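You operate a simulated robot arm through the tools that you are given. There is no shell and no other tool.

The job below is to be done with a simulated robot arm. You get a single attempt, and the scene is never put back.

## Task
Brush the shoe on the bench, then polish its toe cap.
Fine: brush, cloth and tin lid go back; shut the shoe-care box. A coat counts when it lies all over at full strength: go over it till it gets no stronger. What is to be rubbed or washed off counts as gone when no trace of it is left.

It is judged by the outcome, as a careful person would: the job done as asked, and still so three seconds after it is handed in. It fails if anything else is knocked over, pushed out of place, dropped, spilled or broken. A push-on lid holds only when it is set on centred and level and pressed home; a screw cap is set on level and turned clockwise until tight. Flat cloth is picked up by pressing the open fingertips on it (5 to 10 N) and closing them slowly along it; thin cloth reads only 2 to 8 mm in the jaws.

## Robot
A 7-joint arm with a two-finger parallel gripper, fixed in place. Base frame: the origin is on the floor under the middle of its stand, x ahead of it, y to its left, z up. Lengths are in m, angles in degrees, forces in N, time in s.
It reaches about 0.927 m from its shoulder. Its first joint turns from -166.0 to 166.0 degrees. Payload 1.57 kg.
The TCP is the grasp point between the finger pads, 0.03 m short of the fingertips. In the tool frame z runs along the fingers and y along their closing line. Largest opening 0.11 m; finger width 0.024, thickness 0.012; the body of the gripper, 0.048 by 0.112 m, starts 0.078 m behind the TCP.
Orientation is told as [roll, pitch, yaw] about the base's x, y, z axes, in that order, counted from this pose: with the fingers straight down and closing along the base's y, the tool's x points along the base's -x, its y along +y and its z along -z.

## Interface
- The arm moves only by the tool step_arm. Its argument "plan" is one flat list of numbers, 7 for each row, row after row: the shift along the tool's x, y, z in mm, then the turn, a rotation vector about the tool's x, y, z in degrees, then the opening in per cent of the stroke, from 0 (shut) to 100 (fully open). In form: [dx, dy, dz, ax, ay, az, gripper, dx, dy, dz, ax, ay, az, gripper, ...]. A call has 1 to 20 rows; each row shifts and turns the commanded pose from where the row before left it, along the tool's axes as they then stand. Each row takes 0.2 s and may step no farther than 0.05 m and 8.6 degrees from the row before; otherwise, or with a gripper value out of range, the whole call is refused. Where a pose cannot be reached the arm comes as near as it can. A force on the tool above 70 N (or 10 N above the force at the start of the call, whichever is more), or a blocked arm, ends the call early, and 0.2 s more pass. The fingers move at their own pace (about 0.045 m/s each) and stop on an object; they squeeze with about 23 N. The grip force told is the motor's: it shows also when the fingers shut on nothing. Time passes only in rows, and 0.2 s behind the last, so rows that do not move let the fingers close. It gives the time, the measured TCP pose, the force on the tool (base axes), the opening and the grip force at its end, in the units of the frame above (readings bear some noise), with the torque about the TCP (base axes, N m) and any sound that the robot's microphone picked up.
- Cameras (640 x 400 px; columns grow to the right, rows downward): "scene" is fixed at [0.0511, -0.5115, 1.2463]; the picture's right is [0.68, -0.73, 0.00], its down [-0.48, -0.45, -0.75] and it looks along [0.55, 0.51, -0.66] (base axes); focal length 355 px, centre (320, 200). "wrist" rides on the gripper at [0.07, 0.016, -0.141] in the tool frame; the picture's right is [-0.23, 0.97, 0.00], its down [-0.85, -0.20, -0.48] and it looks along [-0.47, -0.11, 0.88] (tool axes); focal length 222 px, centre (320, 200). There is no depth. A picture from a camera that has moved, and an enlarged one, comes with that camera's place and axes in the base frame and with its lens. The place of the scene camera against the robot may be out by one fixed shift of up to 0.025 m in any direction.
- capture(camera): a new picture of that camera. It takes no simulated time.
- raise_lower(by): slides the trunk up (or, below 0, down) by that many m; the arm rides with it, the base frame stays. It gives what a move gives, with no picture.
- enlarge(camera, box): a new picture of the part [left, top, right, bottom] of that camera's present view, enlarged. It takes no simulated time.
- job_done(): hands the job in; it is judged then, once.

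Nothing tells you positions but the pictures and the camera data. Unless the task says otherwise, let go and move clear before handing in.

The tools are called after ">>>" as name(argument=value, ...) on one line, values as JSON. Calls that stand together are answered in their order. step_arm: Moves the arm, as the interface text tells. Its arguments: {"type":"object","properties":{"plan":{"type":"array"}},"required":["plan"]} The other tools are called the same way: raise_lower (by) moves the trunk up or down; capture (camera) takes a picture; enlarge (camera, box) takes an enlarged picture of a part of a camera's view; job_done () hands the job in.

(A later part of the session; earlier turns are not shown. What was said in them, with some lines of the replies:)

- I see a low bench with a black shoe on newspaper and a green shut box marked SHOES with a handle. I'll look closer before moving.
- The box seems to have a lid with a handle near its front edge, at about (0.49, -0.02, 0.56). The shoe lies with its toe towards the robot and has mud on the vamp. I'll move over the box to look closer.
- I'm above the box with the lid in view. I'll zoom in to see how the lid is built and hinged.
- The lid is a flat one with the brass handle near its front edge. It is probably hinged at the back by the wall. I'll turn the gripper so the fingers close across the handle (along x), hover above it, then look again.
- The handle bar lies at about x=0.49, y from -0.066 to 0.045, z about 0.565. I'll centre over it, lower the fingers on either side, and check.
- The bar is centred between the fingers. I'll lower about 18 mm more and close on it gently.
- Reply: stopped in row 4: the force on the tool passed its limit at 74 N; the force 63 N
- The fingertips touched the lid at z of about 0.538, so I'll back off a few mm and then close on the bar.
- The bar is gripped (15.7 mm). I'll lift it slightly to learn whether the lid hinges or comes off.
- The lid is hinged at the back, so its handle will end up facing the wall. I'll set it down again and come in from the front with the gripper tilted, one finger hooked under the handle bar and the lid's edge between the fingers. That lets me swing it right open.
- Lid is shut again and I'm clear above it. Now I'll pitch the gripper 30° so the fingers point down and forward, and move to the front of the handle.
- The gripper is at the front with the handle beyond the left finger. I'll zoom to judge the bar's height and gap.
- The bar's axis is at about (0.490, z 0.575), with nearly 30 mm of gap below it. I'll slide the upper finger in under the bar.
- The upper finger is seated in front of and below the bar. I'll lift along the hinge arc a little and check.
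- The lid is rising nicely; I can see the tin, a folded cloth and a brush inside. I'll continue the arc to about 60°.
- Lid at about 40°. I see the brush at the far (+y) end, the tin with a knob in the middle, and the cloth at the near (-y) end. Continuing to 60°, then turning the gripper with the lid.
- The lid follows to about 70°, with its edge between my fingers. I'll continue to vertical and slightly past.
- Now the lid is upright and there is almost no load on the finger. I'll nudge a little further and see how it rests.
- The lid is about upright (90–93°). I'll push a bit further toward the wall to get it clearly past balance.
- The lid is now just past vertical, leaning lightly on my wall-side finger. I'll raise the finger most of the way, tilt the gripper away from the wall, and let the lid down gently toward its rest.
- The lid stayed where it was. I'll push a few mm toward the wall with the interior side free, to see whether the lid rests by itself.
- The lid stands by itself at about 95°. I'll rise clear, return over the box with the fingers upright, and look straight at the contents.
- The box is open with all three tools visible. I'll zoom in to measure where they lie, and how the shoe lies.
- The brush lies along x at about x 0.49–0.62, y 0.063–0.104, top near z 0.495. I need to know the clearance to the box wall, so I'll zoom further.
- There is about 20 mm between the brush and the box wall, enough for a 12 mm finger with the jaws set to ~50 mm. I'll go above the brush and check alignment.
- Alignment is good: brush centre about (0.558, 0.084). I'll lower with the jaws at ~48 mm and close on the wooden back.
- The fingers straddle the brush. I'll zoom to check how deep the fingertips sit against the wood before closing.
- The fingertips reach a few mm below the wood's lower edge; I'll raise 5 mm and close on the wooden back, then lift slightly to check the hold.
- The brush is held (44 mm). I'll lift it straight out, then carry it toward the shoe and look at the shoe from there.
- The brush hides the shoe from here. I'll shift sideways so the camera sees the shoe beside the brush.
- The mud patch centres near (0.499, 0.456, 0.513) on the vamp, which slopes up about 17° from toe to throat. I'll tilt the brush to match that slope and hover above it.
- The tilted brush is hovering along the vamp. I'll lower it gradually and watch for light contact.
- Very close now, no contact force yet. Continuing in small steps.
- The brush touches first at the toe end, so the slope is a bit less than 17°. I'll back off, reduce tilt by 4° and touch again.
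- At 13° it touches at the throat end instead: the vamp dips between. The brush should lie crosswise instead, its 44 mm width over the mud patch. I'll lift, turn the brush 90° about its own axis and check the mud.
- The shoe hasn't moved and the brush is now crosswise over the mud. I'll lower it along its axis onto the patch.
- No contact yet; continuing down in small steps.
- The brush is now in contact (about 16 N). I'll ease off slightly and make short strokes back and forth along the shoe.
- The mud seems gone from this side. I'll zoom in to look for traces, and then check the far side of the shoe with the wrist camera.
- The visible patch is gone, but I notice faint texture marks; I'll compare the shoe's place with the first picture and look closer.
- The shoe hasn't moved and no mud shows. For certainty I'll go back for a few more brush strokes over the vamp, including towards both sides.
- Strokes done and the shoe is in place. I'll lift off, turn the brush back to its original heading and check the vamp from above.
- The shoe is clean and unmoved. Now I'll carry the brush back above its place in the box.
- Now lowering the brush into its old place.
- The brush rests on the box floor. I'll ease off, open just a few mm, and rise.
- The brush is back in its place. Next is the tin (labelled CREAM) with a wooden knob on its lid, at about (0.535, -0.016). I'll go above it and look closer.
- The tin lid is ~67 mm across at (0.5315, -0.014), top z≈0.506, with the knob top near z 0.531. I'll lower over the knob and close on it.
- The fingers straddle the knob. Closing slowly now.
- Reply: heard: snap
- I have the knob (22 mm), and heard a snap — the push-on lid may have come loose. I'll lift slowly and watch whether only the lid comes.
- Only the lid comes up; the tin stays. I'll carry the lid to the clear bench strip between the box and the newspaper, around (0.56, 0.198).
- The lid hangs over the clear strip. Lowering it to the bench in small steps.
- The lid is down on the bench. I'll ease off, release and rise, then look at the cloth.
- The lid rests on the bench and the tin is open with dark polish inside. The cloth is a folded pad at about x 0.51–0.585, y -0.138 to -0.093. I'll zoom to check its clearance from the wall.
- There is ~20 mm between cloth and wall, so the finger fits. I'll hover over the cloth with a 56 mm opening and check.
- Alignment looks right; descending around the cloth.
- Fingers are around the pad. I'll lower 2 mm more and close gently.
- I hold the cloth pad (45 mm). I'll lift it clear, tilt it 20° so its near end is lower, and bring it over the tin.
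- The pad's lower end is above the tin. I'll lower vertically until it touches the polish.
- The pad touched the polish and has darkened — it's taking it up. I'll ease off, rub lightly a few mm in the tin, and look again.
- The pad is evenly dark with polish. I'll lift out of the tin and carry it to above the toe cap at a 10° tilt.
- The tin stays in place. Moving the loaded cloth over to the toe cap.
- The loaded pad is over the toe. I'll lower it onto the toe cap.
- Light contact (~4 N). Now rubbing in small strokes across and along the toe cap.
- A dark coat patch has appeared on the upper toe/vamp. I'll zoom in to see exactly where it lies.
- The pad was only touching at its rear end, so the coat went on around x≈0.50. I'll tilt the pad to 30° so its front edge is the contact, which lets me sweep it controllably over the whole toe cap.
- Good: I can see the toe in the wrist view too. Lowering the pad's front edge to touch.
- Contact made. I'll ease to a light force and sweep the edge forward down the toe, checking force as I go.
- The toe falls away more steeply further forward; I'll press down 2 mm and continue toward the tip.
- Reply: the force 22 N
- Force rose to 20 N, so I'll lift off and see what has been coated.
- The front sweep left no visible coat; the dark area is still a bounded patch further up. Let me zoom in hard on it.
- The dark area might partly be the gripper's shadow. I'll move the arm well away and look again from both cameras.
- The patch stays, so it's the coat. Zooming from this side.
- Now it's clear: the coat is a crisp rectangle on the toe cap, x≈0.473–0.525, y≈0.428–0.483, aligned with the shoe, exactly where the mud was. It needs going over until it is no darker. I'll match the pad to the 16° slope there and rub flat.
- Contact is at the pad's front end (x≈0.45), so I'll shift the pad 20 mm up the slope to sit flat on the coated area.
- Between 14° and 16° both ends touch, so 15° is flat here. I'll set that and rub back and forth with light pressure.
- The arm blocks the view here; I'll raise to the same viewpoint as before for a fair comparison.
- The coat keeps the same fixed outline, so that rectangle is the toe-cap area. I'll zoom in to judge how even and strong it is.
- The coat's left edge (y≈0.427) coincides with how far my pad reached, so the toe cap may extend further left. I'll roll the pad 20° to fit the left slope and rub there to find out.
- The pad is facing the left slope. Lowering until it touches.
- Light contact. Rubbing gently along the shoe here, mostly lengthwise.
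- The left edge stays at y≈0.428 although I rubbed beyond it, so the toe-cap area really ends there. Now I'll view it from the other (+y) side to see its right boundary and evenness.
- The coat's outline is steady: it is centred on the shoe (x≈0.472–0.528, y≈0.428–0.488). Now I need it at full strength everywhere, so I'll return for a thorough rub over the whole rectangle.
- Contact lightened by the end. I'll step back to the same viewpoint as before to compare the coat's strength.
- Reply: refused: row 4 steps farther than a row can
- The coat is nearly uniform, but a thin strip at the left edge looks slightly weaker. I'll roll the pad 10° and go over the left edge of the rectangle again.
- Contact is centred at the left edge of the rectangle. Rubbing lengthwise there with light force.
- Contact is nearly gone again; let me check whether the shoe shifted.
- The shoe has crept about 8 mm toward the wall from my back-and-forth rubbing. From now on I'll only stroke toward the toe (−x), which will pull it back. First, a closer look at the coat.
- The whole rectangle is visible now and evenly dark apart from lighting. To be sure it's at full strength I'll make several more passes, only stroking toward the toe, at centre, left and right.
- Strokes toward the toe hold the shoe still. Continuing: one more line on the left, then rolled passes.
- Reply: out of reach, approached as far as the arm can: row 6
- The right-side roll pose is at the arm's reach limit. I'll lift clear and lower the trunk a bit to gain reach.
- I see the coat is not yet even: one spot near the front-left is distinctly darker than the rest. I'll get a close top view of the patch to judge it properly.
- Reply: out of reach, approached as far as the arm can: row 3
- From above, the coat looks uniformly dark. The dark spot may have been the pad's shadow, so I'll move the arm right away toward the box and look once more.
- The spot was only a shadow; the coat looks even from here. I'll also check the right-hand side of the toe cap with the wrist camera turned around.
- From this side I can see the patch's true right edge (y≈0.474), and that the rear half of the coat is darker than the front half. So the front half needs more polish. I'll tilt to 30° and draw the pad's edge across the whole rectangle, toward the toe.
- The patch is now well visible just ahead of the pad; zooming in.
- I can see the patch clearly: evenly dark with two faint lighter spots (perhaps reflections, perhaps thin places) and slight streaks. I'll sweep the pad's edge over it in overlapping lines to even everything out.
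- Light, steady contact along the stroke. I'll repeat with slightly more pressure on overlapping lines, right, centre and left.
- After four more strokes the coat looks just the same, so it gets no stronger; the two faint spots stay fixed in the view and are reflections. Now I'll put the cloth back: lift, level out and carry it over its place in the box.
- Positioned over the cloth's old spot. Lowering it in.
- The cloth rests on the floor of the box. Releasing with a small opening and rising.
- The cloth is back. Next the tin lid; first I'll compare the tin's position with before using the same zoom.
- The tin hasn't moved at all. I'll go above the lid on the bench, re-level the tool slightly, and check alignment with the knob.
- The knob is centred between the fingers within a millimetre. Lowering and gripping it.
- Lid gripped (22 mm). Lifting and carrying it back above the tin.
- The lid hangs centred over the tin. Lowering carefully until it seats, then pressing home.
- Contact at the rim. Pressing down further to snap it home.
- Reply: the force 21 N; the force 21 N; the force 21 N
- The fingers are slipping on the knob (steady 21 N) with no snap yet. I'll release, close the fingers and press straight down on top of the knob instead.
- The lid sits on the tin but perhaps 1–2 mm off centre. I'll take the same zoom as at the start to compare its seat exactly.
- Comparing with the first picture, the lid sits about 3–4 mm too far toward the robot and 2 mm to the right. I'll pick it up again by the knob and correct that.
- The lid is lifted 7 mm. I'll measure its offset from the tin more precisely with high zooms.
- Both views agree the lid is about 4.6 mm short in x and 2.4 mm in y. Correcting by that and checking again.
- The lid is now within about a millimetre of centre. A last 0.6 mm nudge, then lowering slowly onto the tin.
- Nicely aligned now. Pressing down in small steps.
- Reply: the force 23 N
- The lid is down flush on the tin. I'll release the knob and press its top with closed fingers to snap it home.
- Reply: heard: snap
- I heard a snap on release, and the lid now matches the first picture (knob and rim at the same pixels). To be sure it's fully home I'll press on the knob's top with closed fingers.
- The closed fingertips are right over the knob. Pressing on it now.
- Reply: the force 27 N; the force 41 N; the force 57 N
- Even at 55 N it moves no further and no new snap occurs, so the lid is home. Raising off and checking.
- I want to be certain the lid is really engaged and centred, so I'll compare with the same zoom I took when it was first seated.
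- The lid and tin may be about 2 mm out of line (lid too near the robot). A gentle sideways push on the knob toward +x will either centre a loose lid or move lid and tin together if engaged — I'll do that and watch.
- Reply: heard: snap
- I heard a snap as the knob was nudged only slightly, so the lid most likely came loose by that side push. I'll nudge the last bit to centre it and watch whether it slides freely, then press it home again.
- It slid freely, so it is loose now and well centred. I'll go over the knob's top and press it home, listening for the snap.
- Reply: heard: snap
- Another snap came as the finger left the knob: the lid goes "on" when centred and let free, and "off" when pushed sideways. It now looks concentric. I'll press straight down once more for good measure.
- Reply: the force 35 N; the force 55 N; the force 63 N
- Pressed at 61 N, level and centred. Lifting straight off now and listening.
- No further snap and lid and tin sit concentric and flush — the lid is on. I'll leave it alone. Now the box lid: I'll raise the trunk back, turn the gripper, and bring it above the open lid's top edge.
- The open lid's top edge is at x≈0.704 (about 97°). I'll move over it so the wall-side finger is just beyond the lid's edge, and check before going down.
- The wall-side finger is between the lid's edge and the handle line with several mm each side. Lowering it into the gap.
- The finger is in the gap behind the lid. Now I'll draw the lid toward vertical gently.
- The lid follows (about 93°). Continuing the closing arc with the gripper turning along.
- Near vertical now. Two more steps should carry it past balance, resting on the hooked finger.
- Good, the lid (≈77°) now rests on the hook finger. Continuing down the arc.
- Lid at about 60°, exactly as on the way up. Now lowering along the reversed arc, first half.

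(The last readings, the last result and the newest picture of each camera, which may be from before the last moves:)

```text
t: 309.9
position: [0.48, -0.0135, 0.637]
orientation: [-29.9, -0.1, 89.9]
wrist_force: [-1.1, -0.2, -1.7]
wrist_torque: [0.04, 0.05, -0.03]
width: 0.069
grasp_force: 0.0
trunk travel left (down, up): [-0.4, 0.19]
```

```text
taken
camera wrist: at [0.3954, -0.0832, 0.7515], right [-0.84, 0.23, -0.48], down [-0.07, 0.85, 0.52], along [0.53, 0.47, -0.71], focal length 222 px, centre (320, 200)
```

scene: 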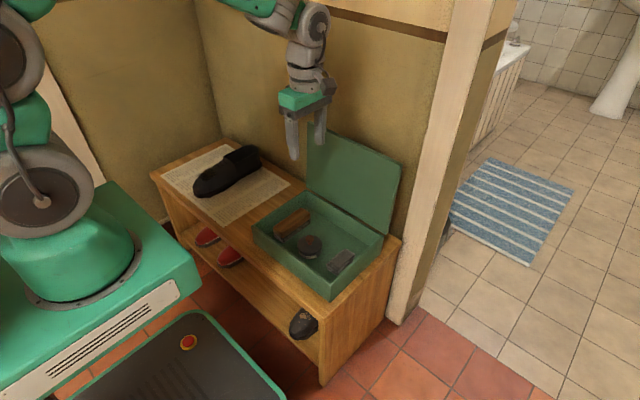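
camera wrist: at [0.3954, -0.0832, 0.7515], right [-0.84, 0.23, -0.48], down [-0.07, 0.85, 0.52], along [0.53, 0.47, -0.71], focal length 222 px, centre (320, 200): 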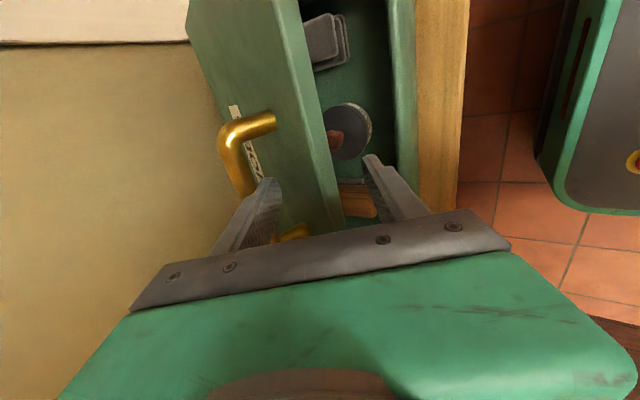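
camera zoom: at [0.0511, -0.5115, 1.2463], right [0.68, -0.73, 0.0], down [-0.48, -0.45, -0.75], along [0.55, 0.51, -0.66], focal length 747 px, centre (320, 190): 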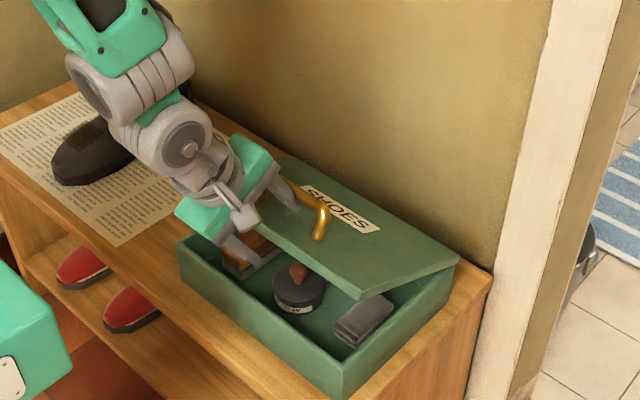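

The lid is at ~30° and the contents are clear of it. Continuing to about 10°.

>>> step_arm(plan=[0, 15.1, 4.9, 0, 0, 0, 64, 0, 14.6, 6.3, 0, 0, 0, 64, 0, 14.0, 7.5, 0, 0, 0, 64, 0, 13.4, 8.8, 0, 0, 0, 64, 0, 0, 0, 0, 0, 0, 64])

>>> enlarge(camera="scene", box=[220, 130, 420, 300])

>>> capture(camera="wrist")

```text
t: 311.1
position: [0.4442, -0.013, 0.5833]
orientation: [-29.9, -0.1, 90.0]
wrist_force: [-1.2, 0.2, -1.9]
wrist_torque: [-0.01, 0.03, -0.04]
width: 0.069
grasp_force: 0.1
trunk travel left (down, up): [-0.4, 0.19]
```

```text
2.35 times, centred on (320, 215) of scene
camera zoom: at [0.0511, -0.5115, 1.2463], right [0.68, -0.73, 0.0], down [-0.48, -0.45, -0.75], along [0.55, 0.51, -0.66], focal length 835 px, centre (320, 165)
```

zoom: 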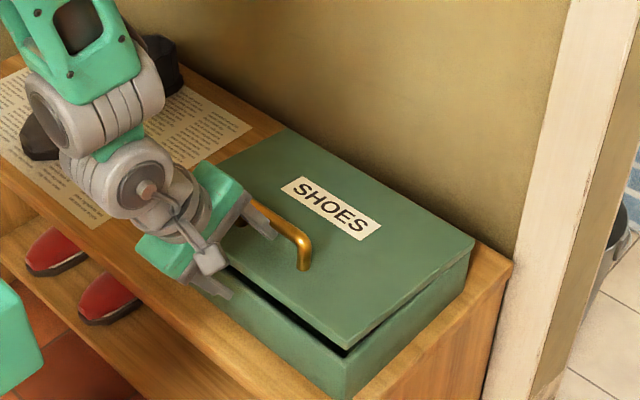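

```text
taken
camera wrist: at [0.3598, -0.0829, 0.6986], right [-0.84, 0.23, -0.49], down [-0.07, 0.85, 0.52], along [0.53, 0.47, -0.71], focal length 222 px, centre (320, 200)
```

wrist: 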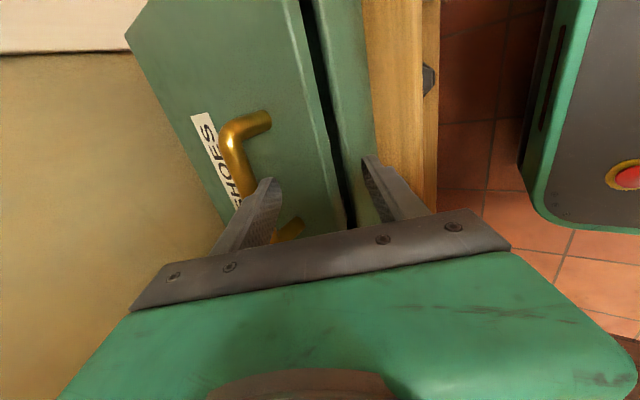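

Almost shut (~10°). The last two steps in smaller increments.

>>> step_arm(plan=[0, 6.3, 4.8, 0, 0, 0, 64, 0, 6.2, 5.0, 0, 0, 0, 64, 0, 5.8, 5.4, 0, 0, 0, 64, 0, 5.8, 5.5, 0, 0, 0, 64, 0, 0, 0, 0, 0, 0, 64])

>>> enlarge(camera="scene", box=[220, 130, 420, 300])

>>> enlarge(camera="wrist", box=[190, 80, 410, 230])

```text
t: 312.4
position: [0.4338, -0.013, 0.5537]
orientation: [-29.8, -0.1, 90.0]
wrist_force: [-0.8, -0.1, 0.5]
wrist_torque: [0.02, 0.0, -0.02]
width: 0.0706
grasp_force: 0.0
trunk travel left (down, up): [-0.4, 0.19]
```

```text
2.35 times, centred on (320, 215) of scene
camera zoom: at [0.0511, -0.5115, 1.2463], right [0.68, -0.73, 0.0], down [-0.48, -0.45, -0.75], along [0.55, 0.51, -0.66], focal length 835 px, centre (320, 165)
```

zoom: 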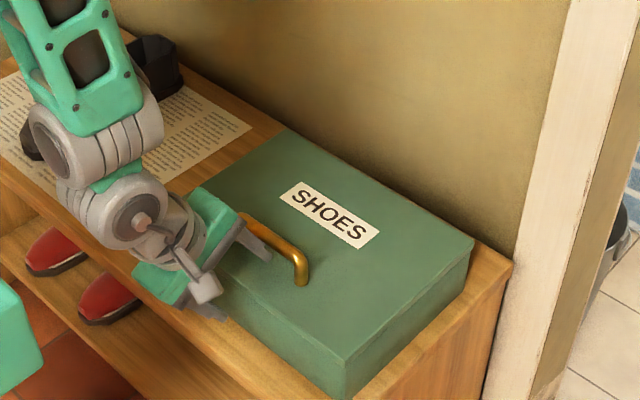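

```text
2.67 times, centred on (300, 155) of wrist
camera zoom: at [0.3496, -0.0831, 0.6693], right [-0.84, 0.23, -0.49], down [-0.07, 0.85, 0.52], along [0.53, 0.47, -0.71], focal length 592 px, centre (373, 320)
```

zoom: 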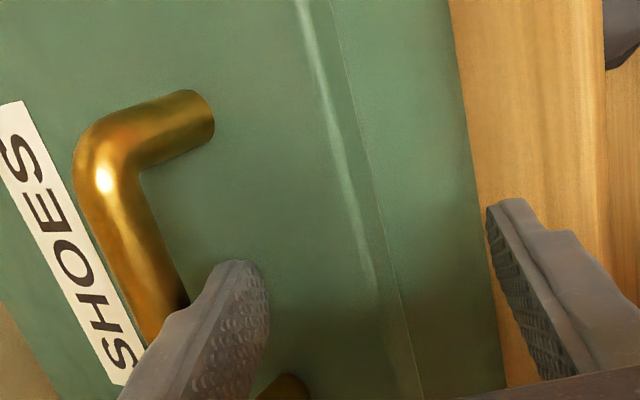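

The box lid is shut and the finger is unloaded. Withdrawing straight back out from under the handle.

>>> step_arm(plan=[0, 0, -15, 0, 0, 0, 64, 0, 0, -15, 0, 0, 0, 64, 0, 0, -20, 0, 0, 0, 64, 0, 0, -25, 0, 0, 0, 64, 0, 0, -40, 0, 0, 0, 64, 0, 0, -40, 0, 0, 0, 64, 0, 0, 0, -7.5, 0, 0, 64, 0, 0, 0, -7.5, 0, 0, 64, 0, 0, 0, -7.5, 0, 0, 64, 0, 0, 0, -7.5, 0, 0, 64, 0, 0, 0, 0, 0, 0, 64])

>>> capture(camera="scene")

>>> enlarge(camera="scene", box=[230, 160, 410, 310])

```text
t: 314.8
position: [0.3575, -0.013, 0.6882]
orientation: [0.2, 0.0, 90.0]
wrist_force: [-0.4, -0.7, 0.6]
wrist_torque: [-0.02, 0.01, -0.02]
width: 0.0704
grasp_force: 0.0
trunk travel left (down, up): [-0.4, 0.19]
```

```text
taken
```

scene: 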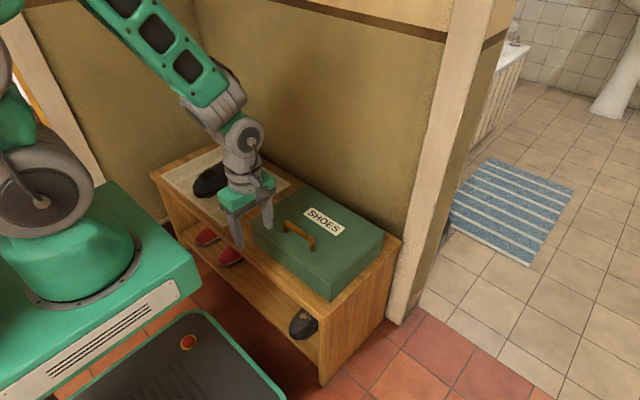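

```text
2.67 times, centred on (320, 235) of scene
camera zoom: at [0.0511, -0.5115, 1.2463], right [0.68, -0.73, 0.0], down [-0.48, -0.45, -0.75], along [0.55, 0.51, -0.66], focal length 946 px, centre (320, 107)
```

zoom: 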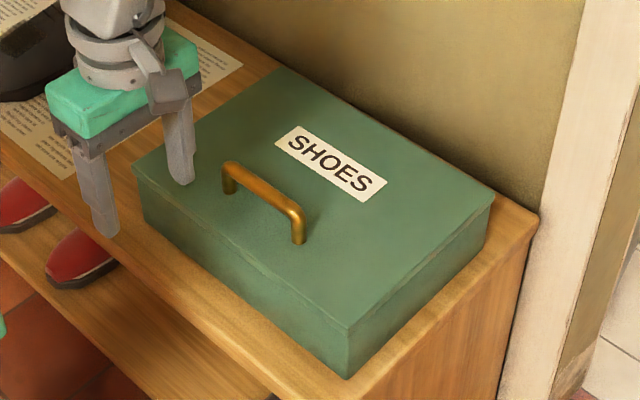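

The box is shut exactly as it was at the start. Now a last inspection of the shoe's toe cap with the open gripper's camera.

>>> step_arm(plan=[0, 0, -10, 0, 0, 8.2, 80, 0, 0, -10, 0, 0, 8.2, 100, 0, 0, 0, 0, 0, 8.2, 100, 0, 0, 0, 0, 0, 8.2, 100, 0, 0, 0, 0, 0, 8.2, 100, 0, 0, 0, 0, 0, 8.2, 100, 0, 0, 0, 0, 0, 8.2, 100, 0, 0, 0, 0, 0, 8.2, 100, 0, 0, 0, 0, 0, 8.2, 100, 0, 0, 0, 0, 0, 8.2, 100, 0, 0, 0, 0, 0, 8, 100, 0, 0, 0, 0, 0, 0, 100])

>>> step_arm(plan=[-8.4, 41.2, 0.7, 0, 0, 0, 100, -8.4, 41.2, 0.7, 0, 0, 0, 100, -8.4, 41.2, 0.7, 0, 0, 0, 100, -8.4, 41.2, 0.7, 0, 0, 0, 100, -8.4, 41.2, 0.7, 0, 0, 0, 100, -8.4, 41.2, 0.7, 0, 0, 0, 100, -8.4, 41.2, 0.7, 0, 0, 0, 100, -8.4, 41.2, 0.7, 0, 0, 0, 100, -8.4, 41.2, 0.7, 0, 0, 0, 100, -8.4, 41.2, 0.7, 0, 0, 0, 100, -8.4, 41.2, 0.7, 0, 0, 0, 100, 0, 0, 0, 0, 0, 0, 100])

>>> capture(camera="wrist")

>>> enlarge(camera="wrist", box=[280, 110, 400, 220])

```text
t: 317.4
position: [0.3582, -0.0135, 0.7096]
orientation: [0.1, 0.2, -0.1]
wrist_force: [-0.5, -1.1, 0.6]
wrist_torque: [0.04, -0.06, 0.02]
width: 0.1099
grasp_force: 0.0
trunk travel left (down, up): [-0.4, 0.19]
```

```text
t: 319.9
position: [0.4484, 0.4401, 0.7025]
orientation: [0.0, 0.1, 0.1]
wrist_force: [-0.1, 0.3, -0.3]
wrist_torque: [-0.05, -0.02, 0.0]
width: 0.1099
grasp_force: 0.1
trunk travel left (down, up): [-0.4, 0.19]
```

```text
taken
camera wrist: at [0.3789, 0.4557, 0.844], right [0.23, 0.97, 0.0], down [0.86, -0.2, 0.48], along [0.46, -0.11, -0.88], focal length 222 px, centre (320, 200)
```

wrist: 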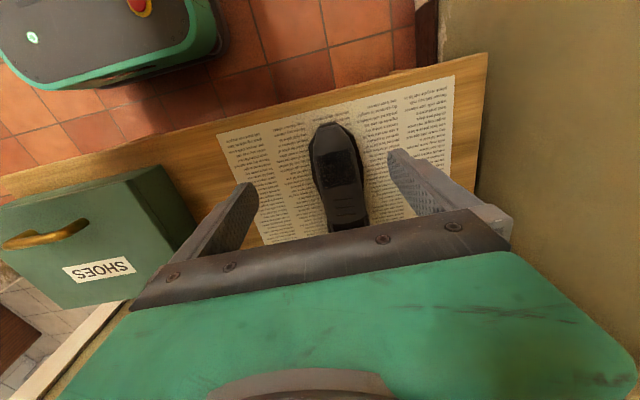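

```text
3.64 times, centred on (340, 165) of wrist
camera zoom: at [0.3789, 0.4557, 0.844], right [0.23, 0.97, 0.0], down [0.86, -0.2, 0.48], along [0.46, -0.11, -0.88], focal length 808 px, centre (247, 327)
```

zoom: 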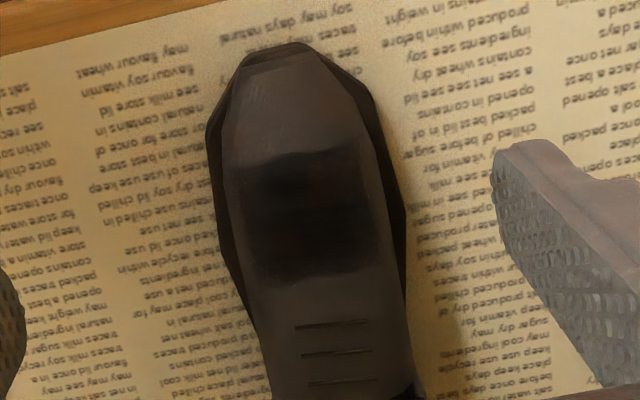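

The toe-cap patch is nicely in view between the fingers. I'll go a bit lower and zoom in for evenness.

>>> step_arm(plan=[0, 0, 30, 0, 0, 0, 100, 0, 0, 30, 0, 0, 0, 100, 0, 0, 0, 0, 0, 0, 100])

>>> enlarge(camera="wrist", box=[290, 110, 390, 220])

>>> enlarge(camera="wrist", box=[310, 140, 370, 200])

```text
t: 320.8
position: [0.4486, 0.4408, 0.6414]
orientation: [0.1, 0.1, 0.1]
wrist_force: [-0.6, 0.0, -0.4]
wrist_torque: [0.03, -0.01, -0.03]
width: 0.1099
grasp_force: 0.1
trunk travel left (down, up): [-0.4, 0.19]
```

```text
3.64 times, centred on (340, 165) of wrist
camera zoom: at [0.3794, 0.4563, 0.7838], right [0.23, 0.97, 0.0], down [0.86, -0.2, 0.48], along [0.46, -0.11, -0.88], focal length 808 px, centre (247, 327)
```

zoom: 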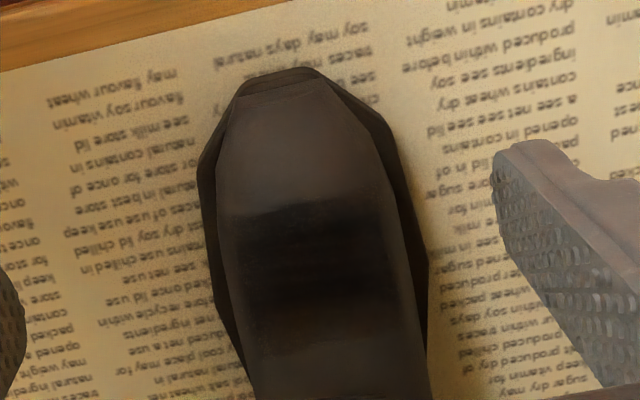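

```text
6.67 times, centred on (340, 170) of wrist
camera zoom: at [0.3794, 0.4563, 0.7838], right [0.23, 0.97, 0.0], down [0.86, -0.2, 0.48], along [0.46, -0.11, -0.88], focal length 1481 px, centre (187, 400)
```

zoom: 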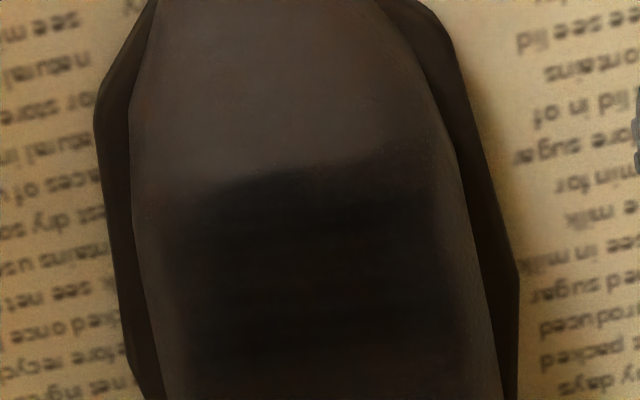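

The coat is even and dark across the whole rectangle, and no mud remains. I'll retreat to a clear pose near the start and take a final look at everything.

>>> step_arm(plan=[0, 0, -40, 0, 0, 0, 100, 0, 0, -45, 0, 0, 0, 100, 15, -25, -35, 0, 0, 0, 100, 20, -30, -30, 0, 0, 0, 100, 20, -30, -30, 0, 0, 0, 100, 20, -30, -25, 0, 0, 0, 100, 18, -36, -20, 0, 0, 0, 100, 0, 0, -20, 0, 0, 0, 100, 0, 0, 0, 0, 0, 0, 100])

>>> capture(camera="scene")

>>> enlarge(camera="scene", box=[140, 130, 300, 240])

>>> enlarge(camera="scene", box=[230, 160, 410, 310])

```text
t: 322.8
position: [0.3559, 0.2885, 0.8851]
orientation: [0.0, 0.1, 0.1]
wrist_force: [-0.4, -0.4, -0.7]
wrist_torque: [-0.02, 0.03, 0.0]
width: 0.1102
grasp_force: 0.1
trunk travel left (down, up): [-0.4, 0.19]
```

```text
taken
```

scene: 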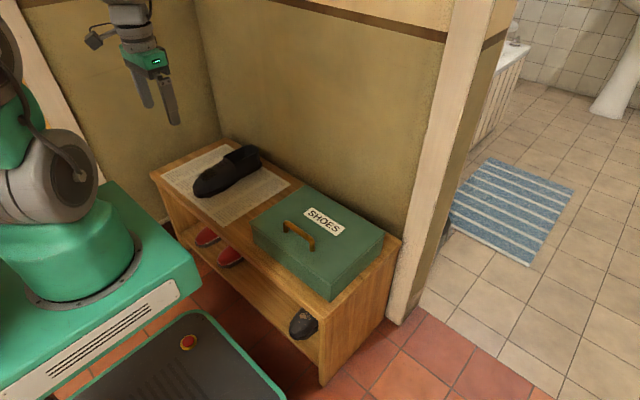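

```text
3.64 times, centred on (220, 185) of scene
camera zoom: at [0.0511, -0.5115, 1.2463], right [0.68, -0.73, 0.0], down [-0.48, -0.45, -0.75], along [0.55, 0.51, -0.66], focal length 1291 px, centre (684, 254)
```

zoom: 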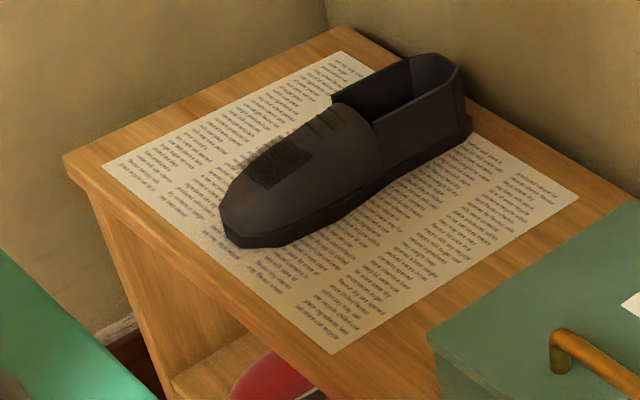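

```text
2.67 times, centred on (320, 235) of scene
camera zoom: at [0.0511, -0.5115, 1.2463], right [0.68, -0.73, 0.0], down [-0.48, -0.45, -0.75], along [0.55, 0.51, -0.66], focal length 946 px, centre (320, 107)
```

zoom: 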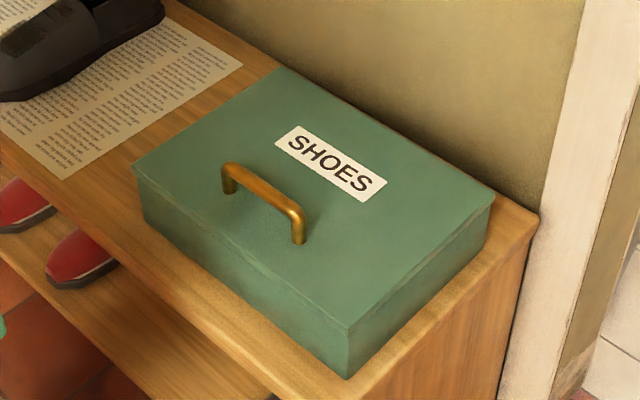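

>>> enlarge(camera="scene", box=[196, 155, 232, 187])

>>> enlarge(camera="wrist", box=[350, 110, 450, 230])

```text
12.50 times, centred on (214, 171) of scene
camera zoom: at [0.0511, -0.5115, 1.2463], right [0.68, -0.73, 0.0], down [-0.48, -0.45, -0.75], along [0.55, 0.51, -0.66], focal length 4437 px, centre (1645, 562)
```

zoom: 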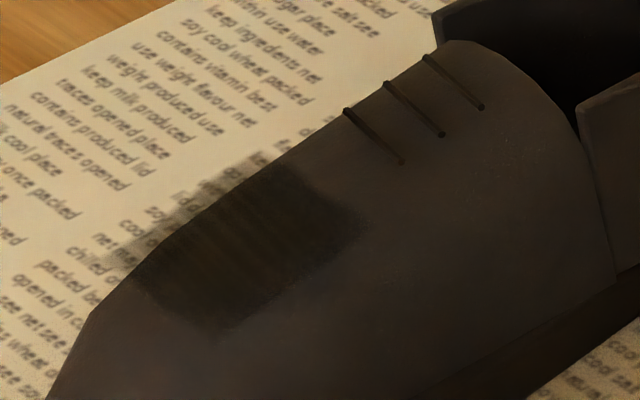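

```text
3.33 times, centred on (400, 170) of wrist
camera zoom: at [0.2868, 0.3056, 1.0276], right [0.23, 0.97, 0.0], down [0.86, -0.2, 0.48], along [0.46, -0.11, -0.88], focal length 740 px, centre (53, 300)
```

zoom: 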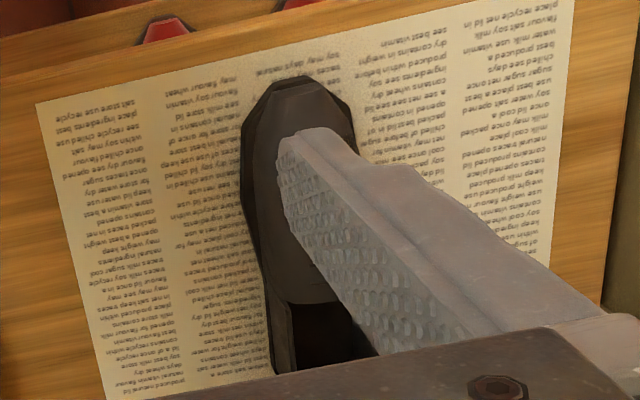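

The shoe is brushed clean with no mud left, and the polish lies evenly over the toe cap. The brush and cloth are back in the box, the tin lid is on, the box is shut and the arm is clear. The shoe itself sits about 9 mm further toward the wall than at the start, from the rubbing. Handing in.

>>> job_done()

```text
The job is handed in.
```

I handed the job in: the shoe is brushed, its toe cap polished, and everything is put away. The result of the judging has not come back.

- **Shoe:** No mud shows in any view. The polish lies over the whole toe-cap patch, and the last few strokes made it no darker. I judged the strength by eye.
- **Shoe position:** The rubbing pushed the shoe about 9 mm toward the wall from where it started. I left it there.
- **Brush and cloth:** Both are back in their places in the box.
- **Tin lid:** It took three tries to seat. It was about 5 mm off centre at first, and a test nudge later knocked it loose once. I then heard it snap on and pressed it at 61 N without further movement. I did not pull on it to test it, because even a small push had popped it off. The tin itself ended about 2 mm from where it stood.
- **Box:** It is shut, and the lid lines up with the first picture.
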